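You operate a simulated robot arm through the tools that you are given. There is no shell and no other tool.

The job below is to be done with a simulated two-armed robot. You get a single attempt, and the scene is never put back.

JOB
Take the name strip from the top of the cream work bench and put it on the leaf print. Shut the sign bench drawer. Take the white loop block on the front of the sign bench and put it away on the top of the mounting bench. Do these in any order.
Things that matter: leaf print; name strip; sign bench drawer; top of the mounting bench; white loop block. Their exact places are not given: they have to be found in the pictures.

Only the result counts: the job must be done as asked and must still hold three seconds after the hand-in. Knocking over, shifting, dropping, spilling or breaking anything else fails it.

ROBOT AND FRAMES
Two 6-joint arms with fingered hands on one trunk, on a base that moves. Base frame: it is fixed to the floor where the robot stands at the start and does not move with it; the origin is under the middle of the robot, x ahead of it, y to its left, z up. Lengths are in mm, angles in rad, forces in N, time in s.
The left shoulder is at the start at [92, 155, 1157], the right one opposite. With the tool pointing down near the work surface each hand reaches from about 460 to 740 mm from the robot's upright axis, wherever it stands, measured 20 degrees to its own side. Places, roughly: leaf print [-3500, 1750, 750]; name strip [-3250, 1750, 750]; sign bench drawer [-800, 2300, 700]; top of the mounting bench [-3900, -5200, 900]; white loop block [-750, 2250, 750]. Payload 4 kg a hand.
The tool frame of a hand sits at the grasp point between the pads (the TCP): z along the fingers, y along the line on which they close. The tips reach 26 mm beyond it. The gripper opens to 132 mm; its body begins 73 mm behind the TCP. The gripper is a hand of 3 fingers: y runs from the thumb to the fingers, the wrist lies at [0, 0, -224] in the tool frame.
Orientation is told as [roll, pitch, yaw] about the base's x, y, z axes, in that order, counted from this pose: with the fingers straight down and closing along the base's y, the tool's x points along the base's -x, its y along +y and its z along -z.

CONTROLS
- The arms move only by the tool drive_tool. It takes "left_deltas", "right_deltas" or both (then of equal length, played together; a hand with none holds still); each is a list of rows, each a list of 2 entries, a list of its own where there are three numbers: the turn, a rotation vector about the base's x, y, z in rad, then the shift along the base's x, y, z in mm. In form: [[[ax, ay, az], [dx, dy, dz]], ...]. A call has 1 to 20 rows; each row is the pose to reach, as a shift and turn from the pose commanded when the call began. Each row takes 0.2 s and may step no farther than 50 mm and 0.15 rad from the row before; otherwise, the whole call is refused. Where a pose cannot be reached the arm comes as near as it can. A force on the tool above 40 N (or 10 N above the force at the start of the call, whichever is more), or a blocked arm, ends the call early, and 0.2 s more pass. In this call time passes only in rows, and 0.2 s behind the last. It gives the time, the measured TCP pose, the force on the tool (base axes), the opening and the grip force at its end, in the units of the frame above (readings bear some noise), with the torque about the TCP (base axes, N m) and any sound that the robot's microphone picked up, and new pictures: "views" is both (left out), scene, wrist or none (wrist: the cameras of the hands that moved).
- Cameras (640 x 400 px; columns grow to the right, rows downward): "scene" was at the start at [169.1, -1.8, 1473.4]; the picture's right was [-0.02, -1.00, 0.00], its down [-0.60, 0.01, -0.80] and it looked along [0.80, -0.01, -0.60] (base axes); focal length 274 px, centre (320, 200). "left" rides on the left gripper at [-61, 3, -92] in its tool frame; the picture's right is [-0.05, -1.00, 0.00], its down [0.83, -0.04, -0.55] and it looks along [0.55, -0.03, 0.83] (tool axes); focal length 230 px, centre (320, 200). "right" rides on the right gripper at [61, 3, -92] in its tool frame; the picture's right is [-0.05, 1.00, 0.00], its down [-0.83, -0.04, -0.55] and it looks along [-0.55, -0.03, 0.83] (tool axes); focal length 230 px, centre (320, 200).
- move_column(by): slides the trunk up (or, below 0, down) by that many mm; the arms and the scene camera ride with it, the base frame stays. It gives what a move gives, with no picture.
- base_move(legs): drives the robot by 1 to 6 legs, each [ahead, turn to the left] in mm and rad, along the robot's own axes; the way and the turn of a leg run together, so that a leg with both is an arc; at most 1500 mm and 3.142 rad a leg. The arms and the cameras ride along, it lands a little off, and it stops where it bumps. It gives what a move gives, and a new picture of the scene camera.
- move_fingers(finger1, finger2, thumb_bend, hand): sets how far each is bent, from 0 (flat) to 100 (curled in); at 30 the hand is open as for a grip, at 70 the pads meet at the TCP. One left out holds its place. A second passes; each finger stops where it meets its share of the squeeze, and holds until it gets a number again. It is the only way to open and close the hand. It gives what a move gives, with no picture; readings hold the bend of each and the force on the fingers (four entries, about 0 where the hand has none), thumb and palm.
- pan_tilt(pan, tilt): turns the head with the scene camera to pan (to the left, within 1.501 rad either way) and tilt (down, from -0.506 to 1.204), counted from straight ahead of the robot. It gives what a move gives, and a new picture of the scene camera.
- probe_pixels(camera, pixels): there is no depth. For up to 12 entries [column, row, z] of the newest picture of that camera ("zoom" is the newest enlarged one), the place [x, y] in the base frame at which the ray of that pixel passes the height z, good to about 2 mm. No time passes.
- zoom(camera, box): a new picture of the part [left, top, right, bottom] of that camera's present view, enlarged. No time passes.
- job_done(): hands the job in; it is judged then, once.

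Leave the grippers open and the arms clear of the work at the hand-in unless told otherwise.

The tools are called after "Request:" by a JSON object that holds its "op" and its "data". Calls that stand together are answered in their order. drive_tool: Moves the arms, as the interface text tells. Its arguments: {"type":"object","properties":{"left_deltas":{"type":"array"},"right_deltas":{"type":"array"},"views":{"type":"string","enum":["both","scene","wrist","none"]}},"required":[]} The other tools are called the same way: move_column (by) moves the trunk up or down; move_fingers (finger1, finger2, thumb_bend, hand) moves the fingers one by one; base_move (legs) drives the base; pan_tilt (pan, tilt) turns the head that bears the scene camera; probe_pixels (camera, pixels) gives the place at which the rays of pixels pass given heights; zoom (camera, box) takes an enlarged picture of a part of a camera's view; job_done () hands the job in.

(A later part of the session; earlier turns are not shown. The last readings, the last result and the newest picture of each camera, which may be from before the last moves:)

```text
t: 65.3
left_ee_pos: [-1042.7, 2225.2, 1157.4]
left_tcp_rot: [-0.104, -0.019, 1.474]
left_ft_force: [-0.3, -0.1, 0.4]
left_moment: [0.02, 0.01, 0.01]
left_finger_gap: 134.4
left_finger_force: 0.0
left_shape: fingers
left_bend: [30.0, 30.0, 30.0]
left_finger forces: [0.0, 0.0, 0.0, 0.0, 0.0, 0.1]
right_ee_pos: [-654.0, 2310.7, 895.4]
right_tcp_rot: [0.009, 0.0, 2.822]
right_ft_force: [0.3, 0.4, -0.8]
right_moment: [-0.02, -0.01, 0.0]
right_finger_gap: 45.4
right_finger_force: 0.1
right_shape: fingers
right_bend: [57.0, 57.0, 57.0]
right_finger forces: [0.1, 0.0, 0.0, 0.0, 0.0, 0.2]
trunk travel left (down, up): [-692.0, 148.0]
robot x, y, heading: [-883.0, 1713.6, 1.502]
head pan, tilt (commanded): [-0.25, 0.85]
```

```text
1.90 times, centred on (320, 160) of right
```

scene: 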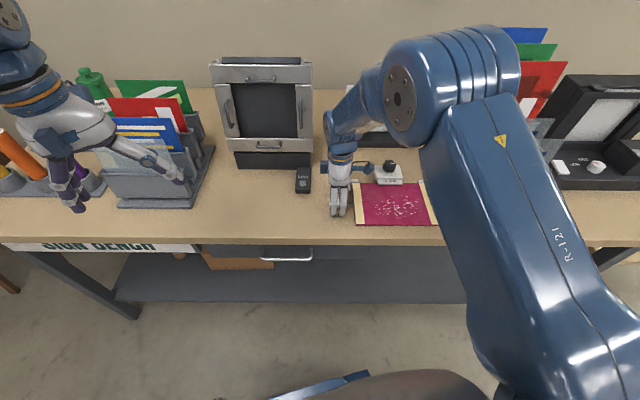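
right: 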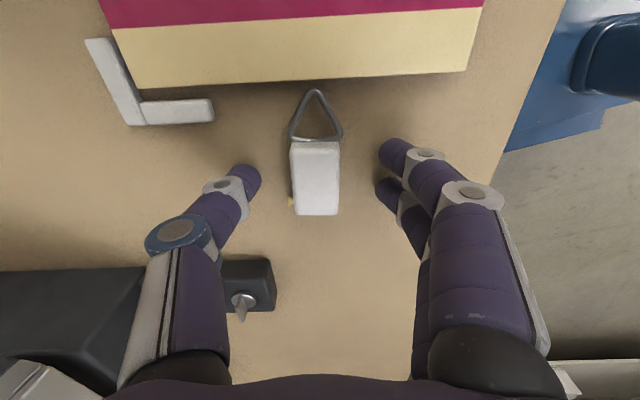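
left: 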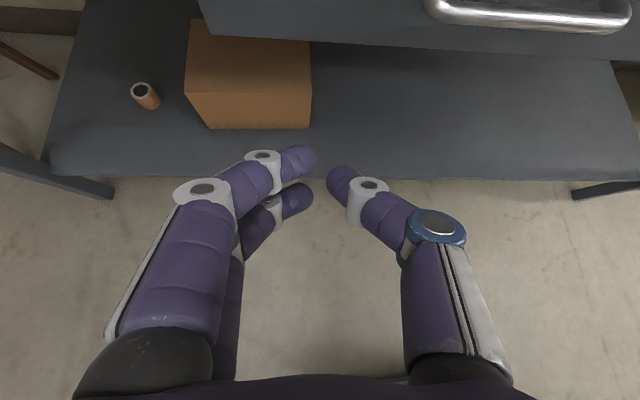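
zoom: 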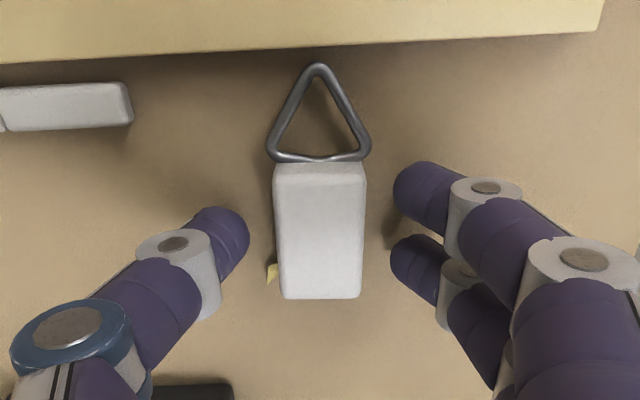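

Gap is 45 mm and the pads flank the block. I lower 3 mm more and then close on it.

Request:
{"op": "drive_tool", "data": {"right_deltas": [[[0, 0, 0], [0, 0, -2]], [[0, 0, 0], [0, 0, -4]]], "views": "none"}}

Request:
{"op": "move_fingers", "data": {"hand": "right", "finger1": 64, "finger2": 64, "thumb_bend": 64}}

Request:
{"op": "zoom", "data": {"camera": "right", "box": [200, 55, 440, 265]}}

```text
t: 65.9
left_ee_pos: [-1041.7, 2225.5, 1155.9]
left_tcp_rot: [-0.103, -0.017, 1.473]
left_ft_force: [-0.1, 0.0, -0.2]
left_moment: [-0.01, -0.02, 0.0]
left_finger_gap: 134.5
left_finger_force: 0.0
left_shape: fingers
left_bend: [30.0, 30.0, 30.0]
left_finger forces: [0.0, 0.1, 0.0, 0.0, 0.0, 0.0]
right_ee_pos: [-655.2, 2312.1, 891.7]
right_tcp_rot: [0.01, -0.003, 2.821]
right_ft_force: [0.1, 0.2, 0.8]
right_moment: [0.03, 0.02, 0.01]
right_finger_gap: 45.0
right_finger_force: 0.3
right_shape: fingers
right_bend: [57.0, 57.0, 57.0]
right_finger forces: [0.0, 0.0, 0.0, 0.0, 0.6, 0.0]
trunk travel left (down, up): [-692.0, 148.0]
robot x, y, heading: [-879.6, 1711.3, 1.498]
head pan, tilt (commanded): [-0.25, 0.85]
```

```text
t: 66.9
left_ee_pos: [-1041.5, 2226.2, 1157.5]
left_tcp_rot: [-0.102, -0.019, 1.473]
left_ft_force: [-1.1, 0.5, 0.3]
left_moment: [-0.01, 0.01, 0.03]
left_finger_gap: 134.6
left_finger_force: 0.0
left_shape: fingers
left_bend: [30.0, 30.0, 30.0]
left_finger forces: [0.1, 0.0, 0.0, 0.1, 0.0, 0.0]
right_ee_pos: [-653.6, 2312.0, 894.1]
right_tcp_rot: [0.009, -0.002, 2.821]
right_ft_force: [0.2, 0.1, 0.4]
right_moment: [0.0, 0.0, -0.02]
right_finger_gap: 27.3
right_finger_force: 2.5
right_shape: fingers
right_bend: [62.0, 63.0, 63.0]
right_finger forces: [1.0, 0.9, 0.0, 0.1, 1.9, 0.0]
trunk travel left (down, up): [-692.0, 148.0]
robot x, y, heading: [-887.9, 1714.2, 1.499]
head pan, tilt (commanded): [-0.25, 0.85]
```

```text
1.90 times, centred on (320, 160) of right
```

zoom: 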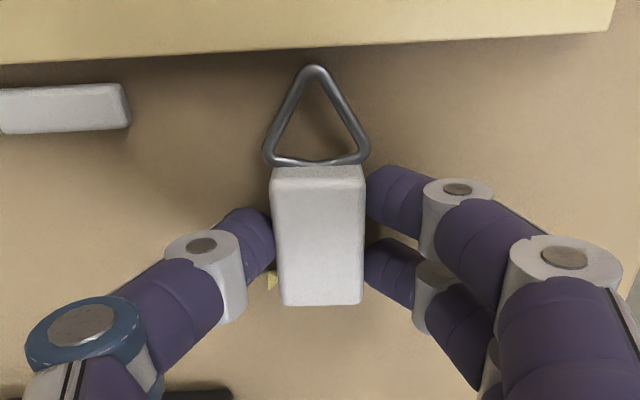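

The fingers touch the block (gap 27 mm, ~1–2 N). I close further to squeeze firmly.

Request:
{"op": "move_fingers", "data": {"hand": "right", "finger1": 74, "finger2": 74, "thumb_bend": 74}}

Request:
{"op": "zoom", "data": {"camera": "right", "box": [200, 55, 440, 265]}}

```text
t: 67.9
left_ee_pos: [-1041.1, 2225.7, 1156.7]
left_tcp_rot: [-0.102, -0.02, 1.473]
left_ft_force: [-0.2, 0.1, -0.9]
left_moment: [0.0, 0.0, -0.01]
left_finger_gap: 134.4
left_finger_force: 0.1
left_shape: fingers
left_bend: [30.0, 30.0, 30.0]
left_finger forces: [0.0, 0.0, 0.1, 0.0, 0.1, 0.1]
right_ee_pos: [-654.4, 2311.8, 893.4]
right_tcp_rot: [0.008, -0.001, 2.82]
right_ft_force: [0.3, -0.4, 0.1]
right_moment: [-0.01, 0.02, 0.0]
right_finger_gap: 24.6
right_finger_force: 18.2
right_shape: fingers
right_bend: [70.0, 70.0, 66.0]
right_finger forces: [8.7, 8.5, 0.0, 0.0, 17.2, 0.1]
trunk travel left (down, up): [-692.0, 148.0]
robot x, y, heading: [-884.3, 1716.9, 1.501]
head pan, tilt (commanded): [-0.25, 0.85]
```

```text
1.90 times, centred on (320, 160) of right
```

zoom: 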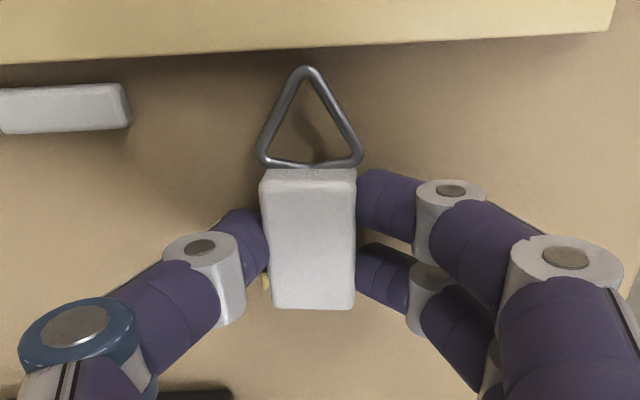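

Grip is 18 N with the block held between thumb and both fingers. I lift 30 mm slowly and check.

Request:
{"op": "drive_tool", "data": {"right_deltas": [[[0, 0, 0], [0, 0, 6]], [[0, 0, 0], [0, 0, 14]], [[0, 0, 0], [0, 0, 24]], [[0, 0, 0], [0, 0, 36]]], "views": "both"}}

Request:
{"op": "zoom", "data": {"camera": "scene", "box": [290, 140, 390, 205]}}

```text
t: 68.9
left_ee_pos: [-1041.8, 2225.3, 1155.9]
left_tcp_rot: [-0.103, -0.018, 1.472]
left_ft_force: [0.4, 0.5, 0.7]
left_moment: [-0.04, 0.03, -0.03]
left_finger_gap: 134.6
left_finger_force: 0.1
left_shape: fingers
left_bend: [30.0, 30.0, 30.0]
left_finger forces: [0.1, 0.1, 0.1, 0.1, 0.0, 0.0]
right_ee_pos: [-656.0, 2309.8, 928.7]
right_tcp_rot: [0.01, -0.002, 2.822]
right_ft_force: [-0.8, 0.4, -0.1]
right_moment: [0.0, -0.04, 0.02]
right_finger_gap: 24.2
right_finger_force: 17.8
right_shape: fingers
right_bend: [70.0, 70.0, 66.0]
right_finger forces: [8.7, 8.5, 0.0, 0.1, 17.4, 0.0]
trunk travel left (down, up): [-692.0, 148.0]
robot x, y, heading: [-887.7, 1712.3, 1.501]
head pan, tilt (commanded): [-0.25, 0.85]
```

scene: 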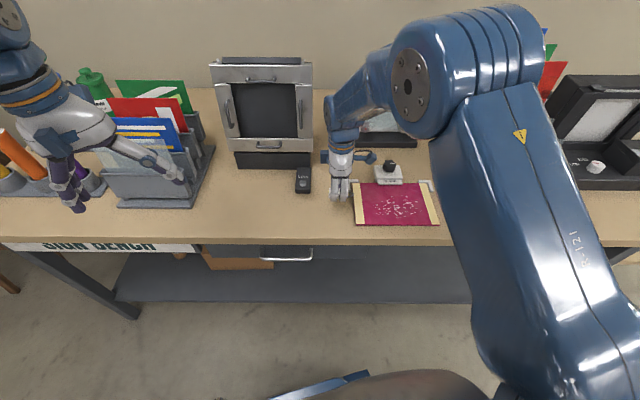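
right: 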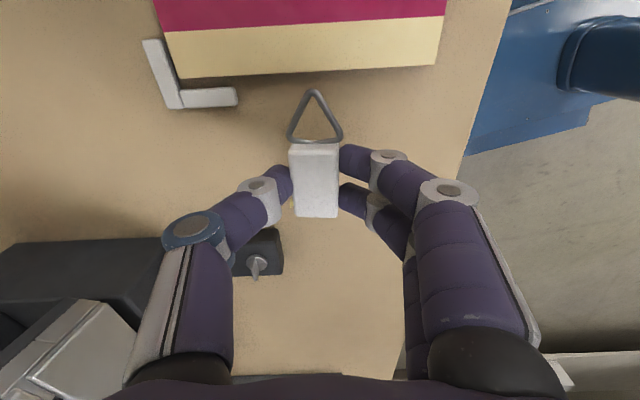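

```text
6.15 times, centred on (340, 172) of scene
```

zoom: 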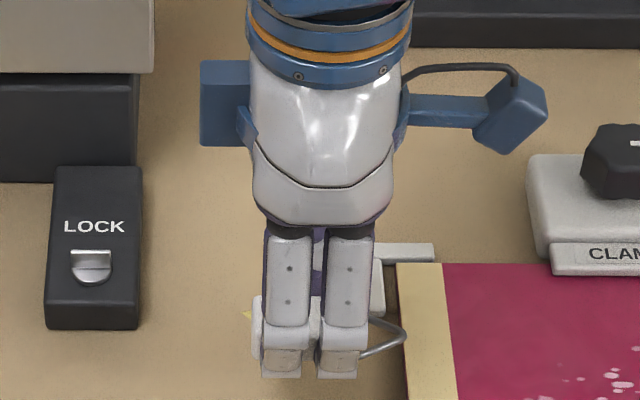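

The block (with its small yellow tag) is lifted and held at 17.8 N. I raise it to about z 1060.

Request:
{"op": "drive_tool", "data": {"right_deltas": [[[0, 0, 0], [0, 0, 35]], [[0, 0, 0], [0, 0, 70]], [[0, 0, 0], [0, 0, 105]], [[0, 0, 0], [0, 0, 135]]], "views": "wrist"}}

Request:
{"op": "base_move", "data": {"legs": [[-500, 0]]}}

```text
t: 69.9
left_ee_pos: [-1042.1, 2224.9, 1158.3]
left_tcp_rot: [-0.105, -0.018, 1.472]
left_ft_force: [0.2, -0.1, -0.6]
left_moment: [0.03, -0.02, -0.04]
left_finger_gap: 134.6
left_finger_force: 0.1
left_shape: fingers
left_bend: [30.0, 30.0, 30.0]
left_finger forces: [0.1, 0.1, 0.1, 0.0, 0.0, 0.0]
right_ee_pos: [-653.5, 2310.5, 1062.8]
right_tcp_rot: [0.01, -0.003, 2.821]
right_ft_force: [0.0, -0.1, 0.4]
right_moment: [-0.02, -0.02, -0.02]
right_finger_gap: 24.5
right_finger_force: 17.2
right_shape: fingers
right_bend: [70.0, 70.0, 66.0]
right_finger forces: [8.8, 8.6, 0.1, 0.0, 17.2, 0.0]
trunk travel left (down, up): [-692.0, 148.0]
robot x, y, heading: [-884.5, 1716.0, 1.499]
head pan, tilt (commanded): [-0.25, 0.85]
```

right: 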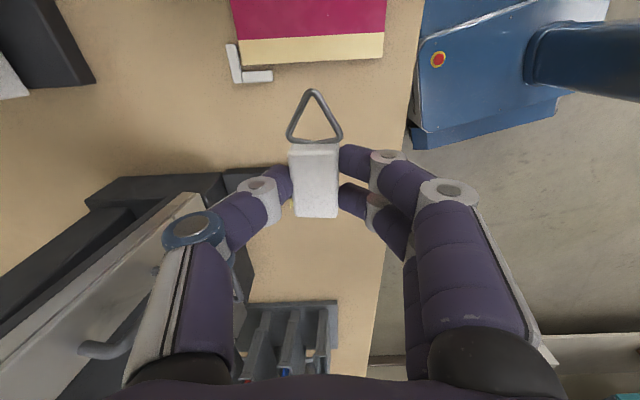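

```text
t: 72.9
left_ee_pos: [-1079.4, 1720.7, 1157.7]
left_tcp_rot: [-0.103, -0.02, 1.476]
left_ft_force: [-0.3, 0.2, 0.4]
left_moment: [0.01, -0.02, 0.0]
left_finger_gap: 134.7
left_finger_force: 0.0
left_shape: fingers
left_bend: [30.0, 30.0, 30.0]
left_finger forces: [0.0, 0.0, 0.1, 0.0, 0.0, 0.0]
right_ee_pos: [-690.6, 1808.3, 1061.8]
right_tcp_rot: [0.01, -0.005, 2.824]
right_ft_force: [0.0, 0.2, -0.4]
right_moment: [-0.01, -0.01, 0.01]
right_finger_gap: 24.2
right_finger_force: 17.1
right_shape: fingers
right_bend: [70.0, 70.0, 66.0]
right_finger forces: [8.6, 8.5, 0.1, 0.0, 17.3, 0.0]
trunk travel left (down, up): [-692.0, 148.0]
robot x, y, heading: [-916.6, 1210.3, 1.506]
head pan, tilt (commanded): [-0.25, 0.85]
```

scene: 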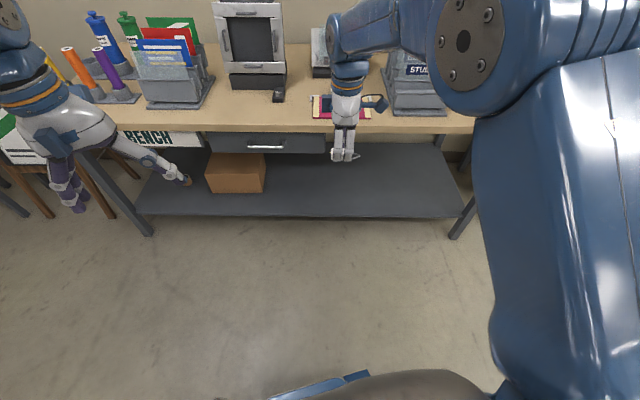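

The block is safely held and the bench is as I left it (drawer shut). Now I turn left to face −x and look over the cream bench and the route.

Request:
{"op": "base_move", "data": {"legs": [[0, 1.64]]}}

Request:
{"op": "pan_tilt", "data": {"pan": 0.0, "tilt": 0.25}}

Request:
{"op": "pan_tilt", "data": {"pan": 0.75, "tilt": 0.25}}

Request:
{"op": "pan_tilt", "data": {"pan": 1.5, "tilt": 0.25}}

```text
t: 77.6
left_ee_pos: [-1392.3, 1009.1, 1156.4]
left_tcp_rot: [-0.102, -0.012, 3.125]
left_ft_force: [-0.1, -0.4, 0.1]
left_moment: [0.02, -0.02, 0.03]
left_finger_gap: 134.5
left_finger_force: 0.0
left_shape: fingers
left_bend: [30.0, 30.0, 30.0]
left_finger forces: [0.0, 0.0, 0.0, 0.0, 0.1, 0.0]
right_ee_pos: [-1512.1, 1391.6, 1073.8]
right_tcp_rot: [-0.007, -0.008, -1.811]
right_ft_force: [0.5, -0.4, 0.2]
right_moment: [0.02, -0.01, -0.02]
right_finger_gap: 24.1
right_finger_force: 15.2
right_shape: fingers
right_bend: [71.0, 71.0, 66.0]
right_finger forces: [7.7, 7.6, 0.0, 0.0, 15.4, 0.1]
trunk travel left (down, up): [-692.0, 148.0]
robot x, y, heading: [-915.3, 1224.0, -3.128]
head pan, tilt (commanded): [-0.25, 0.85]
```

scene: 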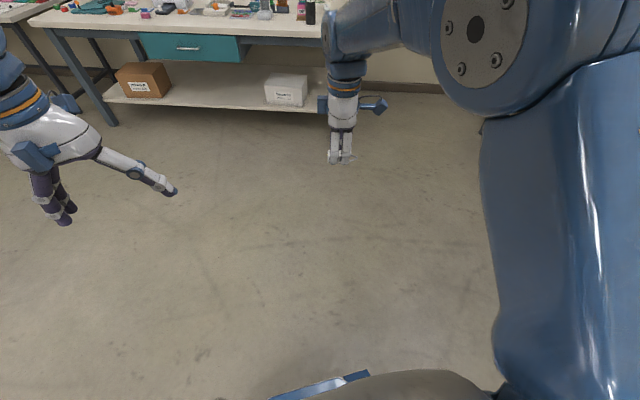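

```text
t: 78.6
left_ee_pos: [-1371.6, 1010.5, 1135.2]
left_tcp_rot: [-0.101, 0.05, 3.126]
left_ft_force: [0.7, -0.4, -0.4]
left_moment: [-0.05, 0.0, 0.01]
left_finger_gap: 134.6
left_finger_force: 0.1
left_shape: fingers
left_bend: [30.0, 30.0, 30.0]
left_finger forces: [0.0, 0.0, 0.1, 0.0, 0.0, 0.0]
right_ee_pos: [-1493.5, 1391.9, 1083.0]
right_tcp_rot: [-0.025, -0.012, -1.811]
right_ft_force: [0.5, 0.0, -0.2]
right_moment: [-0.04, -0.04, 0.02]
right_finger_gap: 24.1
right_finger_force: 16.0
right_shape: fingers
right_bend: [71.0, 71.0, 66.0]
right_finger forces: [8.0, 7.8, 0.1, 0.1, 15.8, 0.1]
trunk travel left (down, up): [-692.0, 148.0]
robot x, y, heading: [-917.9, 1224.9, -3.132]
head pan, tilt (commanded): [0.0, 0.25]
```

scene: 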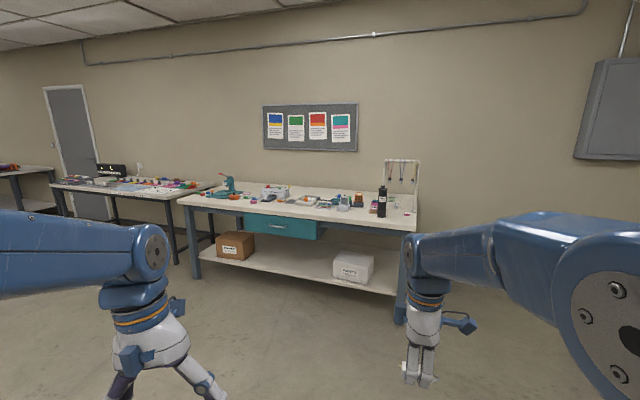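

```text
t: 79.7
left_ee_pos: [-1371.8, 1009.8, 1134.9]
left_tcp_rot: [-0.103, 0.048, 3.125]
left_ft_force: [0.4, 0.2, -0.5]
left_moment: [-0.01, -0.01, 0.0]
left_finger_gap: 134.4
left_finger_force: 0.1
left_shape: fingers
left_bend: [30.0, 30.0, 30.0]
left_finger forces: [0.0, 0.0, 0.0, 0.1, 0.0, 0.0]
right_ee_pos: [-1493.7, 1390.3, 1083.8]
right_tcp_rot: [-0.024, -0.012, -1.812]
right_ft_force: [-0.4, 0.7, -0.1]
right_moment: [0.0, 0.0, 0.01]
right_finger_gap: 23.9
right_finger_force: 15.4
right_shape: fingers
right_bend: [71.0, 71.0, 66.0]
right_finger forces: [8.0, 7.8, 0.0, 0.1, 15.8, 0.0]
trunk travel left (down, up): [-692.0, 148.0]
robot x, y, heading: [-913.7, 1223.3, -3.133]
head pan, tilt (commanded): [0.75, 0.25]
```

scene: 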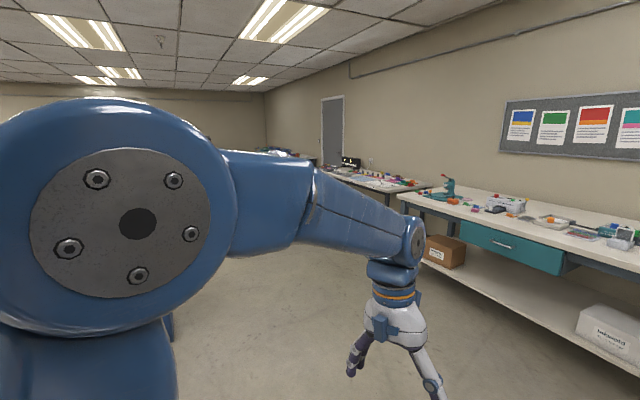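

```text
t: 80.8
left_ee_pos: [-1372.1, 1010.9, 1134.4]
left_tcp_rot: [-0.104, 0.049, 3.126]
left_ft_force: [-0.5, 0.5, -0.5]
left_moment: [0.03, 0.01, 0.01]
left_finger_gap: 134.8
left_finger_force: 0.1
left_shape: fingers
left_bend: [30.0, 30.0, 30.0]
left_finger forces: [0.0, 0.0, 0.0, 0.0, 0.1, 0.1]
right_ee_pos: [-1493.5, 1391.2, 1083.4]
right_tcp_rot: [-0.024, -0.011, -1.811]
right_ft_force: [-0.1, -0.1, -0.6]
right_moment: [-0.02, 0.0, -0.02]
right_finger_gap: 23.8
right_finger_force: 15.8
right_shape: fingers
right_bend: [71.0, 71.0, 66.0]
right_finger forces: [8.0, 7.7, 0.0, 0.0, 15.9, 0.1]
trunk travel left (down, up): [-692.0, 148.0]
robot x, y, heading: [-914.4, 1224.1, -3.134]
head pan, tilt (commanded): [1.499, 0.25]
```

scene: 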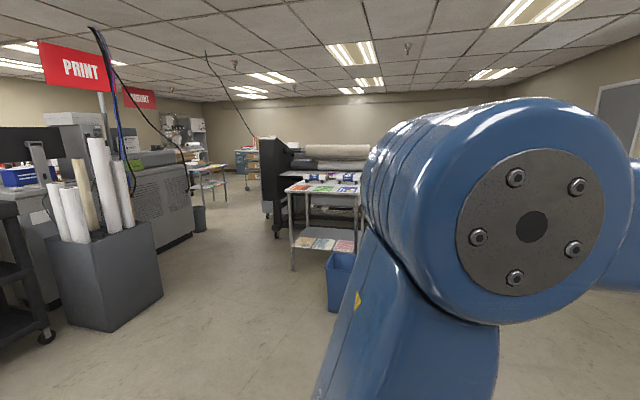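

A "MOUNT" sign and far area lie along −y. I turn further left to look down the likely route toward (−3900,−5200).

Request:
{"op": "base_move", "data": {"legs": [[0, 0.85]]}}

Request:
{"op": "pan_tilt", "data": {"pan": 0.2, "tilt": 0.2}}

```text
t: 83.5
left_ee_pos: [-1064.8, 728.8, 1148.5]
left_tcp_rot: [-0.104, 0.027, -2.31]
left_ft_force: [0.7, -0.4, 0.1]
left_moment: [-0.01, 0.0, -0.02]
left_finger_gap: 134.5
left_finger_force: 0.0
left_shape: fingers
left_bend: [30.0, 30.0, 30.0]
left_finger forces: [0.0, 0.0, 0.1, 0.0, 0.0, 0.0]
right_ee_pos: [-1426.1, 898.5, 1082.4]
right_tcp_rot: [-0.024, -0.011, -0.964]
right_ft_force: [-0.6, -0.1, 0.3]
right_moment: [-0.03, -0.01, 0.0]
right_finger_gap: 23.5
right_finger_force: 14.8
right_shape: fingers
right_bend: [71.0, 71.0, 66.0]
right_finger forces: [7.7, 7.5, 0.0, 0.2, 15.0, 0.0]
trunk travel left (down, up): [-692.0, 148.0]
robot x, y, heading: [-921.0, 1229.0, -2.282]
head pan, tilt (commanded): [1.499, 0.25]
```

scene: 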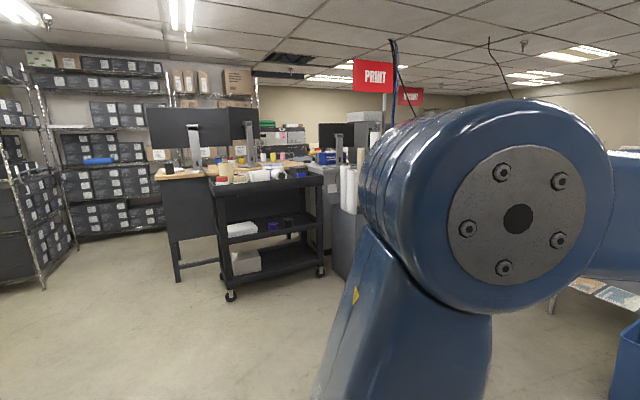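

```text
t: 85.0
left_ee_pos: [-1051.2, 745.7, 1127.4]
left_tcp_rot: [-0.106, 0.087, -2.313]
left_ft_force: [-0.3, 0.2, 0.1]
left_moment: [0.01, 0.02, -0.03]
left_finger_gap: 134.7
left_finger_force: 0.0
left_shape: fingers
left_bend: [30.0, 30.0, 30.0]
left_finger forces: [0.1, 0.0, 0.0, 0.1, 0.0, 0.0]
right_ee_pos: [-1413.1, 912.7, 1092.7]
right_tcp_rot: [-0.043, -0.016, -0.963]
right_ft_force: [0.1, 0.2, -0.5]
right_moment: [0.01, -0.04, 0.01]
right_finger_gap: 23.5
right_finger_force: 16.2
right_shape: fingers
right_bend: [71.0, 71.0, 66.0]
right_finger forces: [7.9, 7.9, 0.0, 0.0, 15.7, 0.0]
trunk travel left (down, up): [-692.0, 148.0]
robot x, y, heading: [-921.8, 1221.2, -2.286]
head pan, tilt (commanded): [0.201, 0.201]
```

scene: 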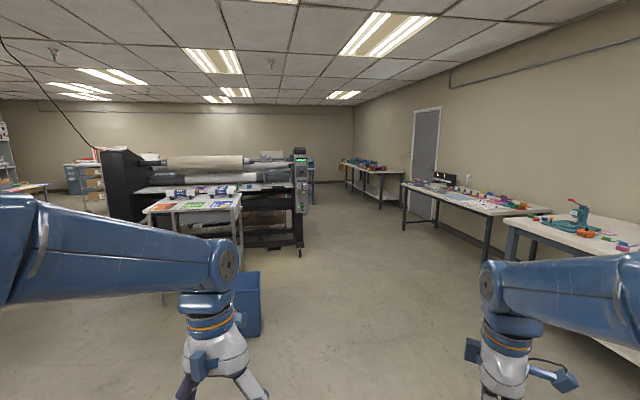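

I see an aisle between the laminator (right end at px 300) and the wall benches (right). The mounting bench should be behind the laminator near px (298,162). I zoom and probe floor points for route planning.

Request:
{"op": "zoom", "data": {"camera": "scene", "box": [230, 130, 430, 255]}}

Request:
{"op": "probe_pixels", "data": {"camera": "scene", "pixels": [[299, 256, 0], [484, 262, 0], [404, 230, 0], [436, 227, 0], [262, 332, 0], [380, 208, 0], [238, 262, 0], [352, 200, 0]]}}

```text
3.20 times, centred on (330, 192) of scene
```

zoom: 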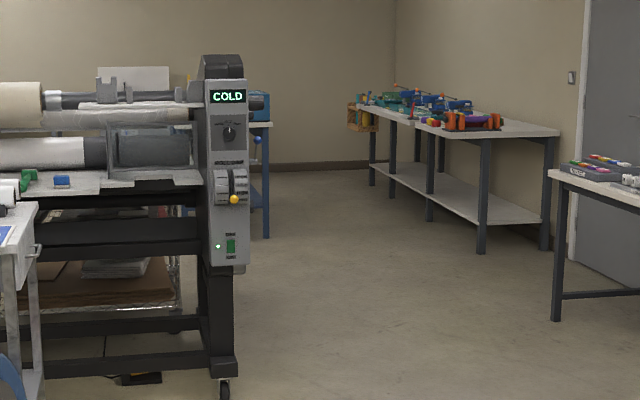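

```text
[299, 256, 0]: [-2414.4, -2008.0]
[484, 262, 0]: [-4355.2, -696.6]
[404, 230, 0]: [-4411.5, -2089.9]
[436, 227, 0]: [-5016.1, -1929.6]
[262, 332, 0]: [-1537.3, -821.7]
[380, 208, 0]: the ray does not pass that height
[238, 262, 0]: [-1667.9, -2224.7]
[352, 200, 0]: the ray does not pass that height
```

The way straight ahead along the current heading (−2.286) leads into the aisle with wide clearance. I drive 3 m and look again.

Request:
{"op": "base_move", "data": {"legs": [[1500, 0], [1400, 0]]}}

Request:
{"op": "pan_tilt", "data": {"pan": 0.4, "tilt": 0.25}}

```text
t: 98.8
left_ee_pos: [-2985.8, -1377.6, 1128.2]
left_tcp_rot: [-0.107, 0.088, -2.35]
left_ft_force: [0.1, -0.1, 0.0]
left_moment: [0.01, -0.01, 0.0]
left_finger_gap: 134.9
left_finger_force: 0.0
left_shape: fingers
left_bend: [30.0, 30.0, 30.0]
left_finger forces: [0.1, 0.0, 0.0, 0.1, 0.0, 0.1]
right_ee_pos: [-3342.4, -1198.3, 1092.9]
right_tcp_rot: [-0.04, -0.014, -1.0]
right_ft_force: [-0.9, -0.1, -0.8]
right_moment: [0.0, 0.04, -0.05]
right_finger_gap: 23.6
right_finger_force: 15.5
right_shape: fingers
right_bend: [71.0, 71.0, 66.0]
right_finger forces: [8.0, 7.8, 0.0, 0.1, 15.7, 0.0]
trunk travel left (down, up): [-692.0, 148.0]
robot x, y, heading: [-2840.4, -905.7, -2.318]
head pan, tilt (commanded): [0.201, 0.201]
```

scene: 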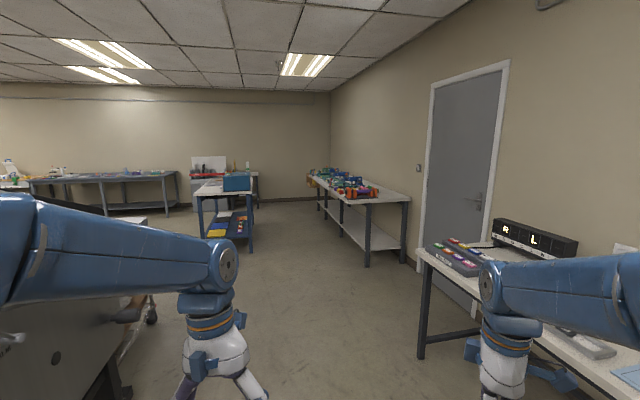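

```text
t: 99.6
left_ee_pos: [-2971.2, -1360.6, 1108.3]
left_tcp_rot: [-0.107, 0.148, -2.348]
left_ft_force: [0.2, 0.5, -0.6]
left_moment: [-0.01, 0.01, 0.02]
left_finger_gap: 134.5
left_finger_force: 0.1
left_shape: fingers
left_bend: [30.0, 30.0, 30.0]
left_finger forces: [0.1, 0.1, 0.0, 0.0, 0.0, 0.0]
right_ee_pos: [-3330.1, -1183.9, 1102.3]
right_tcp_rot: [-0.06, -0.02, -1.001]
right_ft_force: [0.2, 0.8, -1.0]
right_moment: [0.01, 0.0, -0.03]
right_finger_gap: 23.6
right_finger_force: 15.4
right_shape: fingers
right_bend: [71.0, 71.0, 66.0]
right_finger forces: [8.1, 7.8, 0.0, 0.1, 15.7, 0.1]
trunk travel left (down, up): [-692.0, 148.0]
robot x, y, heading: [-2836.5, -905.5, -2.319]
head pan, tilt (commanded): [0.4, 0.25]
```

scene: 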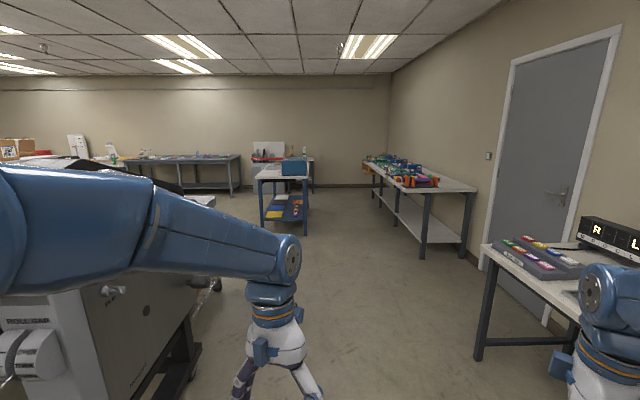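

The blue-framed table at (285,190) lies in the direction of the mounting bench. I zoom on it.

Request:
{"op": "zoom", "data": {"camera": "scene", "box": [220, 130, 350, 245]}}

Request:
{"op": "zoom", "data": {"camera": "scene", "box": [0, 120, 260, 225]}}

Request:
{"op": "probe_pixels", "data": {"camera": "scene", "pixels": [[304, 236, 0], [263, 227, 0], [424, 259, 0], [480, 360, 0], [218, 291, 0], [476, 352, 0]]}}

```text
3.48 times, centred on (285, 188) of scene
```

zoom: 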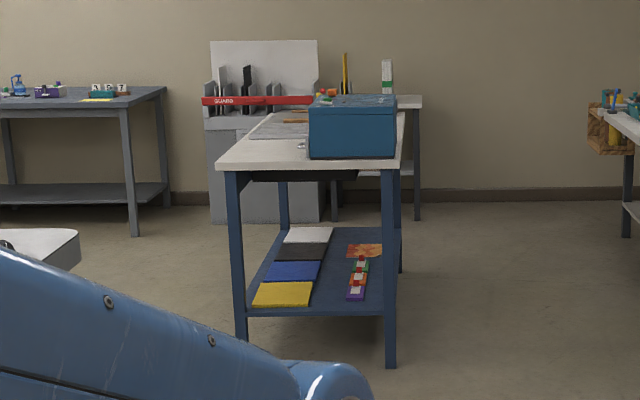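

```text
2.46 times, centred on (130, 172) of scene
```

zoom: 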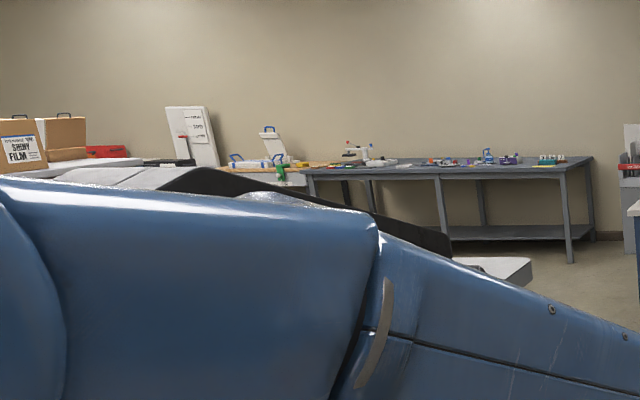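

```text
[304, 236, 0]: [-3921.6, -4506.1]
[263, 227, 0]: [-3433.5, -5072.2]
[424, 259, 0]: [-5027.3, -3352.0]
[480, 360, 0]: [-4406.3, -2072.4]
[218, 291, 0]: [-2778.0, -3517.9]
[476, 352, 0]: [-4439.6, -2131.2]
```

The blue-framed bench (white top, blue box on its near end) matches the mounting bench's place; its near right leg is at (−3922,−4506). I drive down the aisle keeping clear of the laminator.

Request:
{"op": "base_move", "data": {"legs": [[0, 0.405], [1374, 0], [0, 0.178], [900, 0]]}}

Request:
{"op": "pan_tilt", "data": {"pan": 0.0, "tilt": 0.4}}

```text
t: 112.7
left_ee_pos: [-3272.5, -3537.7, 1120.4]
left_tcp_rot: [-0.109, 0.125, -1.741]
left_ft_force: [-0.8, -0.7, 0.3]
left_moment: [-0.02, 0.0, 0.02]
left_finger_gap: 134.9
left_finger_force: 0.1
left_shape: fingers
left_bend: [30.0, 30.0, 30.0]
left_finger forces: [0.0, 0.0, 0.1, 0.0, 0.0, 0.0]
right_ee_pos: [-3665.4, -3589.9, 1102.8]
right_tcp_rot: [-0.058, -0.018, -0.394]
right_ft_force: [0.7, 0.3, -0.8]
right_moment: [0.0, 0.0, 0.0]
right_finger_gap: 23.4
right_finger_force: 14.4
right_shape: fingers
right_bend: [71.0, 71.0, 66.0]
right_finger forces: [7.7, 7.6, 0.0, 0.0, 15.2, 0.0]
trunk travel left (down, up): [-692.0, 148.0]
robot x, y, heading: [-3424.3, -3080.8, -1.709]
head pan, tilt (commanded): [0.4, 0.25]
```

scene: 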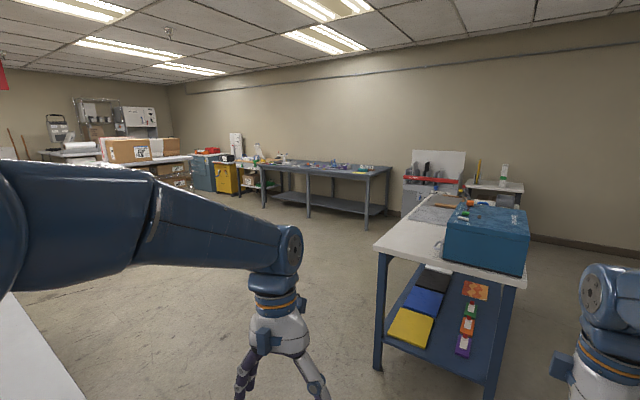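

```text
t: 113.6
left_ee_pos: [-3266.9, -3515.5, 1102.1]
left_tcp_rot: [-0.109, 0.182, -1.742]
left_ft_force: [0.4, -0.1, -0.4]
left_moment: [-0.04, -0.03, 0.03]
left_finger_gap: 134.7
left_finger_force: 0.1
left_shape: fingers
left_bend: [30.0, 30.0, 30.0]
left_finger forces: [0.1, 0.0, 0.0, 0.0, 0.0, 0.0]
right_ee_pos: [-3663.6, -3569.2, 1112.4]
right_tcp_rot: [-0.079, -0.023, -0.393]
right_ft_force: [-0.3, -0.2, 0.1]
right_moment: [0.01, 0.0, -0.01]
right_finger_gap: 23.6
right_finger_force: 15.9
right_shape: fingers
right_bend: [71.0, 71.0, 66.0]
right_finger forces: [7.8, 7.7, 0.0, 0.0, 15.8, 0.0]
trunk travel left (down, up): [-692.0, 148.0]
robot x, y, heading: [-3421.1, -3076.0, -1.714]
head pan, tilt (commanded): [0.0, 0.4]
```

scene: 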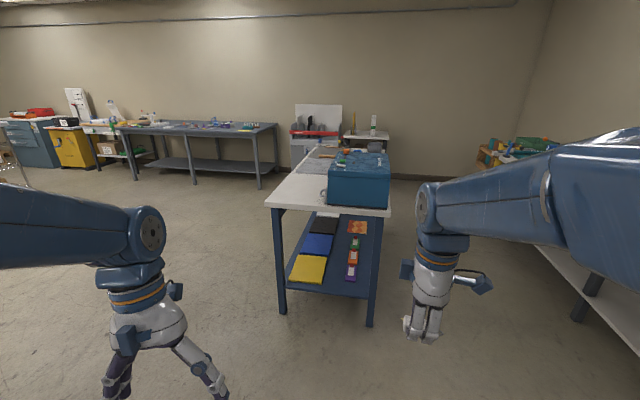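

Now the bench is close. I zoom in on its top and probe its feet and corners.

Request:
{"op": "zoom", "data": {"camera": "scene", "box": [250, 130, 410, 230]}}

Request:
{"op": "probe_pixels", "data": {"camera": "scene", "pixels": [[283, 313, 0], [370, 326, 0], [266, 204, 900], [390, 216, 900], [266, 204, 850], [390, 216, 850], [313, 160, 900], [260, 188, 0]]}}

```text
4.00 times, centred on (330, 180) of scene
```

zoom: 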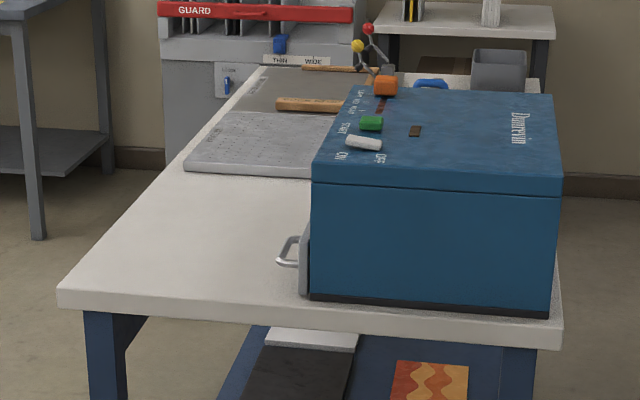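

```text
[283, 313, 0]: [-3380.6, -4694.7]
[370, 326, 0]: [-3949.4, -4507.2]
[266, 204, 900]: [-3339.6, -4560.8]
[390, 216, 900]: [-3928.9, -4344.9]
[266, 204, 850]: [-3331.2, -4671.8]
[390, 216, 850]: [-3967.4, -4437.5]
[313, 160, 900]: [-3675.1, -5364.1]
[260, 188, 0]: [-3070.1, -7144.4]
```

The bench end runs from (−3381,−4695) to (−3949,−4507), top ≈850. The near-left part of the top (around px 292,191) is free. I probe that spot and the blue box edges.

Request:
{"op": "probe_pixels", "data": {"camera": "zoom", "pixels": [[175, 250, 850], [175, 250, 880], [300, 295, 850], [60, 305, 850], [562, 345, 850], [190, 170, 850], [280, 262, 880], [548, 312, 850]]}}

```text
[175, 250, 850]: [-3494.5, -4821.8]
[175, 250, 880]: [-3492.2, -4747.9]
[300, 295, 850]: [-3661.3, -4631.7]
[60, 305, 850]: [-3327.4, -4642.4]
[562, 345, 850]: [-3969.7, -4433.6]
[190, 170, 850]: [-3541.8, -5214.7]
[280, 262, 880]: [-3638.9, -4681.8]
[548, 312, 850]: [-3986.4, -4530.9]
```

Target spot: about (−3492, −4754), ~140 mm in from the near edge and ~125 mm from the left edge, 200 mm from the blue box. I drive to stand ~640 mm from it.

Request:
{"op": "base_move", "data": {"legs": [[0, 0.242], [1000, 0], [0, -0.081]]}}

Request:
{"op": "pan_tilt", "data": {"pan": -0.3, "tilt": 0.8}}

```text
t: 120.2
left_ee_pos: [-3062.9, -4476.8, 1102.3]
left_tcp_rot: [-0.111, 0.184, -1.547]
left_ft_force: [-0.6, 0.9, -0.3]
left_moment: [-0.03, 0.02, -0.01]
left_finger_gap: 134.6
left_finger_force: 0.1
left_shape: fingers
left_bend: [30.0, 30.0, 30.0]
left_finger forces: [0.1, 0.0, 0.0, 0.1, 0.1, 0.1]
right_ee_pos: [-3440.4, -4606.7, 1111.7]
right_tcp_rot: [-0.079, -0.023, -0.198]
right_ft_force: [-0.1, 0.5, -0.7]
right_moment: [-0.02, 0.0, 0.01]
right_finger_gap: 23.2
right_finger_force: 15.6
right_shape: fingers
right_bend: [71.0, 71.0, 66.0]
right_finger forces: [7.8, 7.6, 0.0, 0.1, 15.5, 0.1]
trunk travel left (down, up): [-692.0, 148.0]
robot x, y, heading: [-3298.4, -4080.7, -1.514]
head pan, tilt (commanded): [0.0, 0.4]
```

scene: 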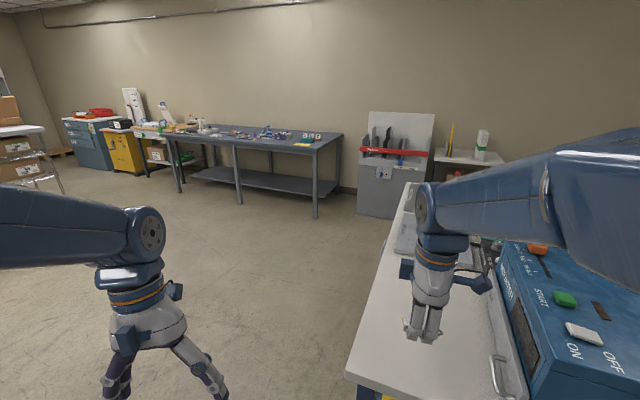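

```text
t: 121.1
left_ee_pos: [-3064.8, -4452.3, 1085.5]
left_tcp_rot: [-0.114, 0.244, -1.549]
left_ft_force: [0.1, -0.2, -0.5]
left_moment: [0.0, -0.01, 0.02]
left_finger_gap: 134.4
left_finger_force: 0.0
left_shape: fingers
left_bend: [30.0, 30.0, 30.0]
left_finger forces: [0.0, 0.0, 0.0, 0.1, 0.1, 0.0]
right_ee_pos: [-3440.5, -4588.0, 1121.4]
right_tcp_rot: [-0.095, -0.03, -0.201]
right_ft_force: [-0.8, 0.1, -0.4]
right_moment: [-0.08, 0.05, 0.0]
right_finger_gap: 23.4
right_finger_force: 15.7
right_shape: fingers
right_bend: [71.0, 71.0, 66.0]
right_finger forces: [7.9, 7.6, 0.0, 0.1, 15.7, 0.0]
trunk travel left (down, up): [-692.0, 148.0]
robot x, y, heading: [-3299.3, -4077.7, -1.51]
head pan, tilt (commanded): [-0.3, 0.799]
```

scene: 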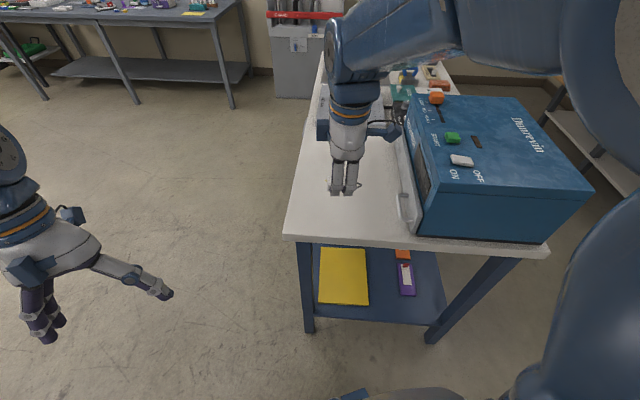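

I probe the bench corners and free area again from this closer view, and check the right wrist camera.

Request:
{"op": "probe_pixels", "data": {"camera": "scene", "pixels": [[286, 233, 850], [286, 233, 900], [548, 248, 850], [548, 248, 900], [345, 215, 850], [345, 215, 900], [312, 332, 0], [432, 342, 0]]}}

Request:
{"op": "zoom", "data": {"camera": "right", "box": [0, 0, 640, 400]}}

Request:
{"op": "zoom", "data": {"camera": "scene", "box": [270, 130, 430, 260]}}

```text
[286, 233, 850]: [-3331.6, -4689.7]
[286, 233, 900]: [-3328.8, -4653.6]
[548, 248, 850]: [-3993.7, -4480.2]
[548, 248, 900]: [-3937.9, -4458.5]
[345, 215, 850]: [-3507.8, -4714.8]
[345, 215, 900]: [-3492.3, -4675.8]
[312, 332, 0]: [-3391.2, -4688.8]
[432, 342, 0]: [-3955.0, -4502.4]
```

```text
1.00 times, centred on (320, 200) of right (not enlarged: the box is as wide or as high as the picture)
```

zoom: 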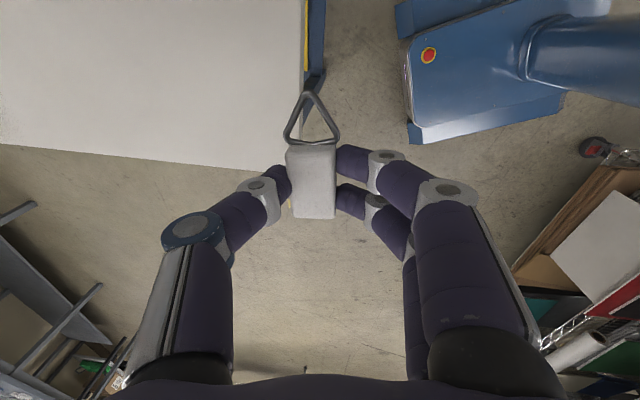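

```text
3.08 times, centred on (350, 195) of scene
```

zoom: 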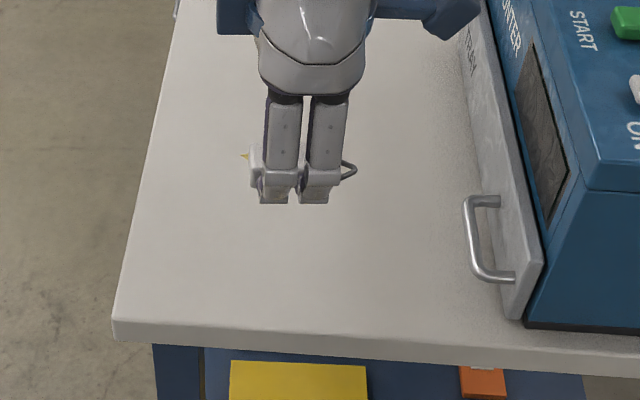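

The bench top measures ≈855, about the same as the sign bench. I drive 80 mm closer so the spot is comfortably within reach.

Request:
{"op": "base_move", "data": {"legs": [[80, 0]]}}

Request:
{"op": "drive_tool", "data": {"right_deltas": [[[0.03, 0.003, 0], [-10, -20, 0]], [[0.06, 0.006, 0], [-20, -40, -10]], [[0.099, 0.01, 0], [-25, -60, -20]]], "views": "both"}}

```text
t: 122.1
left_ee_pos: [-3060.2, -4521.0, 1096.6]
left_tcp_rot: [-0.112, 0.209, -1.549]
left_ft_force: [0.1, 0.2, 1.5]
left_moment: [-0.03, 0.0, -0.03]
left_finger_gap: 134.6
left_finger_force: 0.0
left_shape: fingers
left_bend: [30.0, 30.0, 30.0]
left_finger forces: [0.0, 0.0, 0.0, 0.0, 0.0, 0.1]
right_ee_pos: [-3437.3, -4653.4, 1129.6]
right_tcp_rot: [-0.109, -0.029, -0.199]
right_ft_force: [-0.2, -0.9, -0.3]
right_moment: [0.05, 0.0, 0.02]
right_finger_gap: 23.5
right_finger_force: 15.8
right_shape: fingers
right_bend: [71.0, 71.0, 66.0]
right_finger forces: [7.8, 7.8, 0.0, 0.0, 15.8, 0.0]
trunk travel left (down, up): [-692.0, 148.0]
robot x, y, heading: [-3299.3, -4158.1, -1.512]
head pan, tilt (commanded): [-0.3, 0.799]
```

scene: 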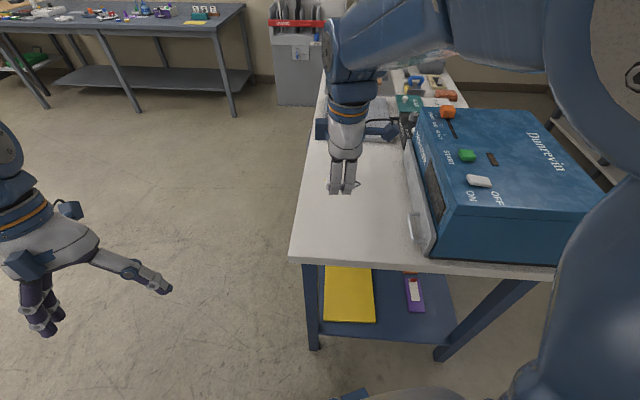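

```text
t: 122.9
left_ee_pos: [-3060.9, -4513.2, 1076.7]
left_tcp_rot: [-0.114, 0.284, -1.551]
left_ft_force: [0.1, 0.1, -0.6]
left_moment: [-0.04, 0.02, 0.02]
left_finger_gap: 134.7
left_finger_force: 0.0
left_shape: fingers
left_bend: [30.0, 30.0, 30.0]
left_finger forces: [0.1, 0.0, 0.0, 0.1, 0.0, 0.0]
right_ee_pos: [-3463.2, -4710.4, 1109.4]
right_tcp_rot: [-0.016, -0.001, -0.203]
right_ft_force: [-0.8, 0.5, 0.6]
right_moment: [-0.04, -0.02, -0.03]
right_finger_gap: 23.2
right_finger_force: 15.9
right_shape: fingers
right_bend: [71.0, 71.0, 66.0]
right_finger forces: [8.0, 7.8, 0.0, 0.0, 15.7, 0.0]
trunk travel left (down, up): [-692.0, 148.0]
robot x, y, heading: [-3297.9, -4162.2, -1.513]
head pan, tilt (commanded): [-0.3, 0.799]
```

scene: 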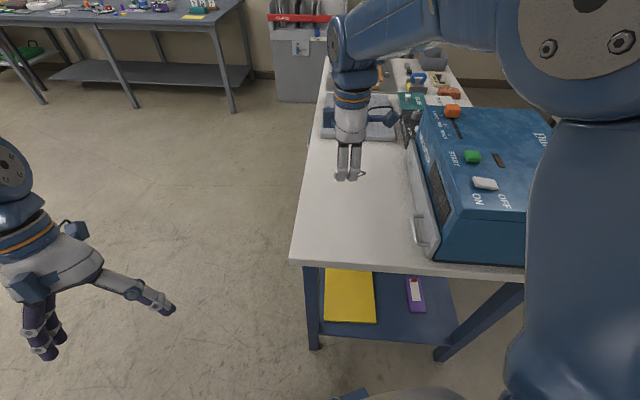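
right: 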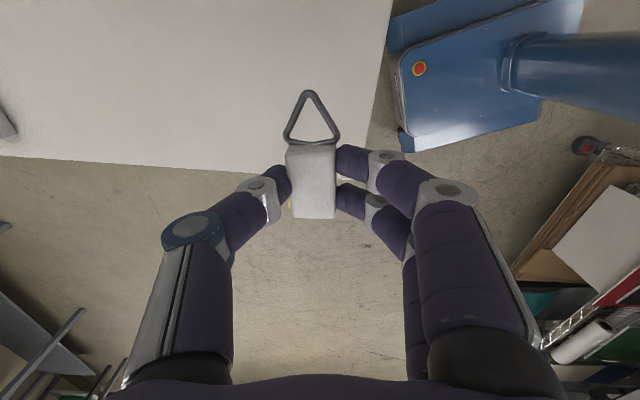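

The hand is level now at (−3463,−4710). I move over the spot (−3500,−4765) and descend to about z 915.

Request:
{"op": "drive_tool", "data": {"right_deltas": [[[0, 0, 0], [-18, -28, -15]], [[0, 0, 0], [-37, -55, -35]], [[0, 0, 0], [-37, -55, -75]], [[0, 0, 0], [-37, -55, -115]], [[0, 0, 0], [-37, -55, -150]], [[0, 0, 0], [-37, -55, -180]]], "views": "both"}}

Request:
{"op": "zoom", "data": {"camera": "scene", "box": [290, 110, 450, 240]}}

```text
t: 124.3
left_ee_pos: [-3061.2, -4518.6, 1073.0]
left_tcp_rot: [-0.112, 0.288, -1.552]
left_ft_force: [0.4, 0.1, -0.3]
left_moment: [0.01, -0.02, -0.04]
left_finger_gap: 134.8
left_finger_force: 0.0
left_shape: fingers
left_bend: [30.0, 30.0, 30.0]
left_finger forces: [0.0, 0.0, 0.0, 0.0, 0.0, 0.1]
right_ee_pos: [-3498.3, -4769.6, 925.9]
right_tcp_rot: [-0.01, -0.002, -0.201]
right_ft_force: [0.8, -0.3, -0.7]
right_moment: [0.01, 0.04, 0.0]
right_finger_gap: 23.3
right_finger_force: 15.0
right_shape: fingers
right_bend: [71.0, 71.0, 66.0]
right_finger forces: [7.8, 7.6, 0.1, 0.0, 15.5, 0.0]
trunk travel left (down, up): [-692.0, 148.0]
robot x, y, heading: [-3296.7, -4159.5, -1.517]
head pan, tilt (commanded): [-0.3, 0.799]
```

scene: 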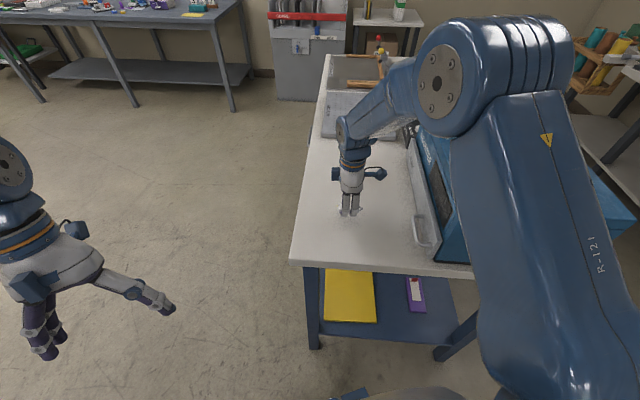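
right: 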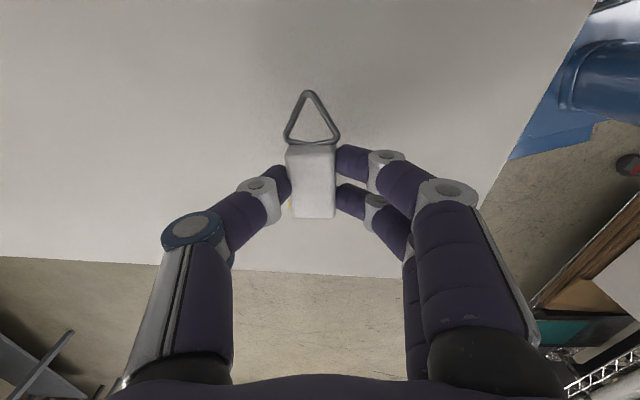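

```text
3.08 times, centred on (370, 175) of scene
```

zoom: 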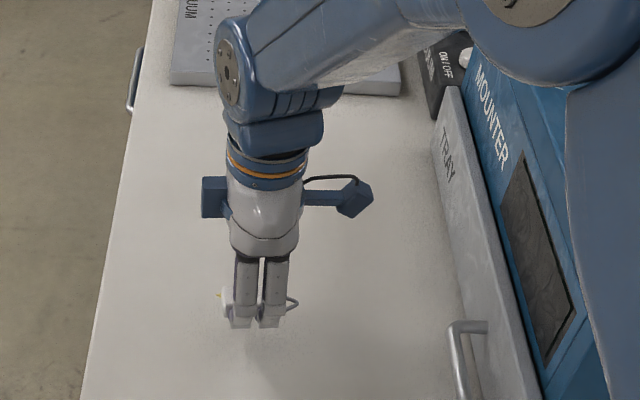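

The blue box reads "MOUNTER" — this is the mounting bench. I lower in small steps until the block meets the top.

Request:
{"op": "drive_tool", "data": {"right_deltas": [[[0, 0, 0], [0, 0, -10]], [[0, 0, 0], [0, 0, -18]], [[0, 0, 0], [0, 0, -24]], [[0, 0, 0], [0, 0, -28]]], "views": "wrist"}}

```text
t: 125.3
left_ee_pos: [-3060.6, -4518.0, 1075.0]
left_tcp_rot: [-0.115, 0.287, -1.55]
left_ft_force: [0.0, 0.3, 0.1]
left_moment: [0.03, -0.04, -0.01]
left_finger_gap: 134.4
left_finger_force: 0.1
left_shape: fingers
left_bend: [30.0, 30.0, 30.0]
left_finger forces: [0.0, 0.1, 0.0, 0.1, 0.0, 0.0]
right_ee_pos: [-3499.8, -4768.3, 900.2]
right_tcp_rot: [-0.012, -0.003, -0.2]
right_ft_force: [0.9, -0.6, 0.1]
right_moment: [0.01, 0.0, 0.0]
right_finger_gap: 23.3
right_finger_force: 15.7
right_shape: fingers
right_bend: [71.0, 71.0, 66.0]
right_finger forces: [7.7, 7.8, 0.0, 0.1, 15.5, 0.1]
trunk travel left (down, up): [-692.0, 148.0]
robot x, y, heading: [-3294.2, -4158.0, -1.513]
head pan, tilt (commanded): [-0.3, 0.799]
```

right: 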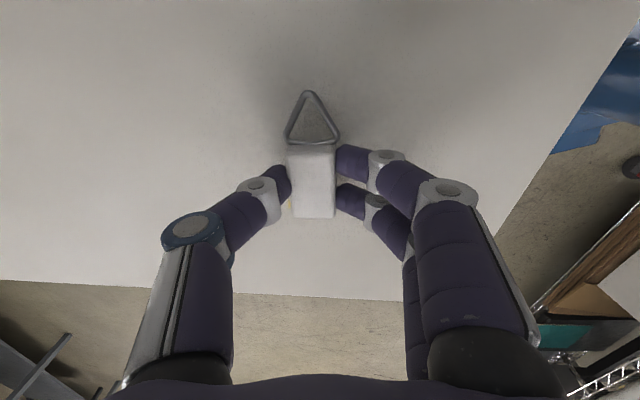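

No contact yet at z 900. I go on in 2–3 mm steps.

Request:
{"op": "drive_tool", "data": {"right_deltas": [[[0, 0, 0], [0, 0, -2]], [[0, 0, 0], [0, 0, -4]], [[0, 0, 0], [0, 0, -6]]], "views": "none"}}

```text
t: 126.1
left_ee_pos: [-3061.2, -4517.0, 1074.7]
left_tcp_rot: [-0.112, 0.285, -1.55]
left_ft_force: [-0.2, 0.2, -0.8]
left_moment: [0.0, -0.01, -0.02]
left_finger_gap: 134.7
left_finger_force: 0.1
left_shape: fingers
left_bend: [30.0, 30.0, 30.0]
left_finger forces: [0.2, 0.0, 0.1, 0.0, 0.0, 0.1]
right_ee_pos: [-3500.2, -4771.1, 893.5]
right_tcp_rot: [-0.012, -0.002, -0.202]
right_ft_force: [-0.4, -0.6, -0.1]
right_moment: [0.02, -0.05, -0.01]
right_finger_gap: 23.1
right_finger_force: 15.6
right_shape: fingers
right_bend: [71.0, 71.0, 66.0]
right_finger forces: [7.7, 7.7, 0.1, 0.0, 15.5, 0.0]
trunk travel left (down, up): [-692.0, 148.0]
robot x, y, heading: [-3296.0, -4159.1, -1.514]
head pan, tilt (commanded): [-0.3, 0.799]
```

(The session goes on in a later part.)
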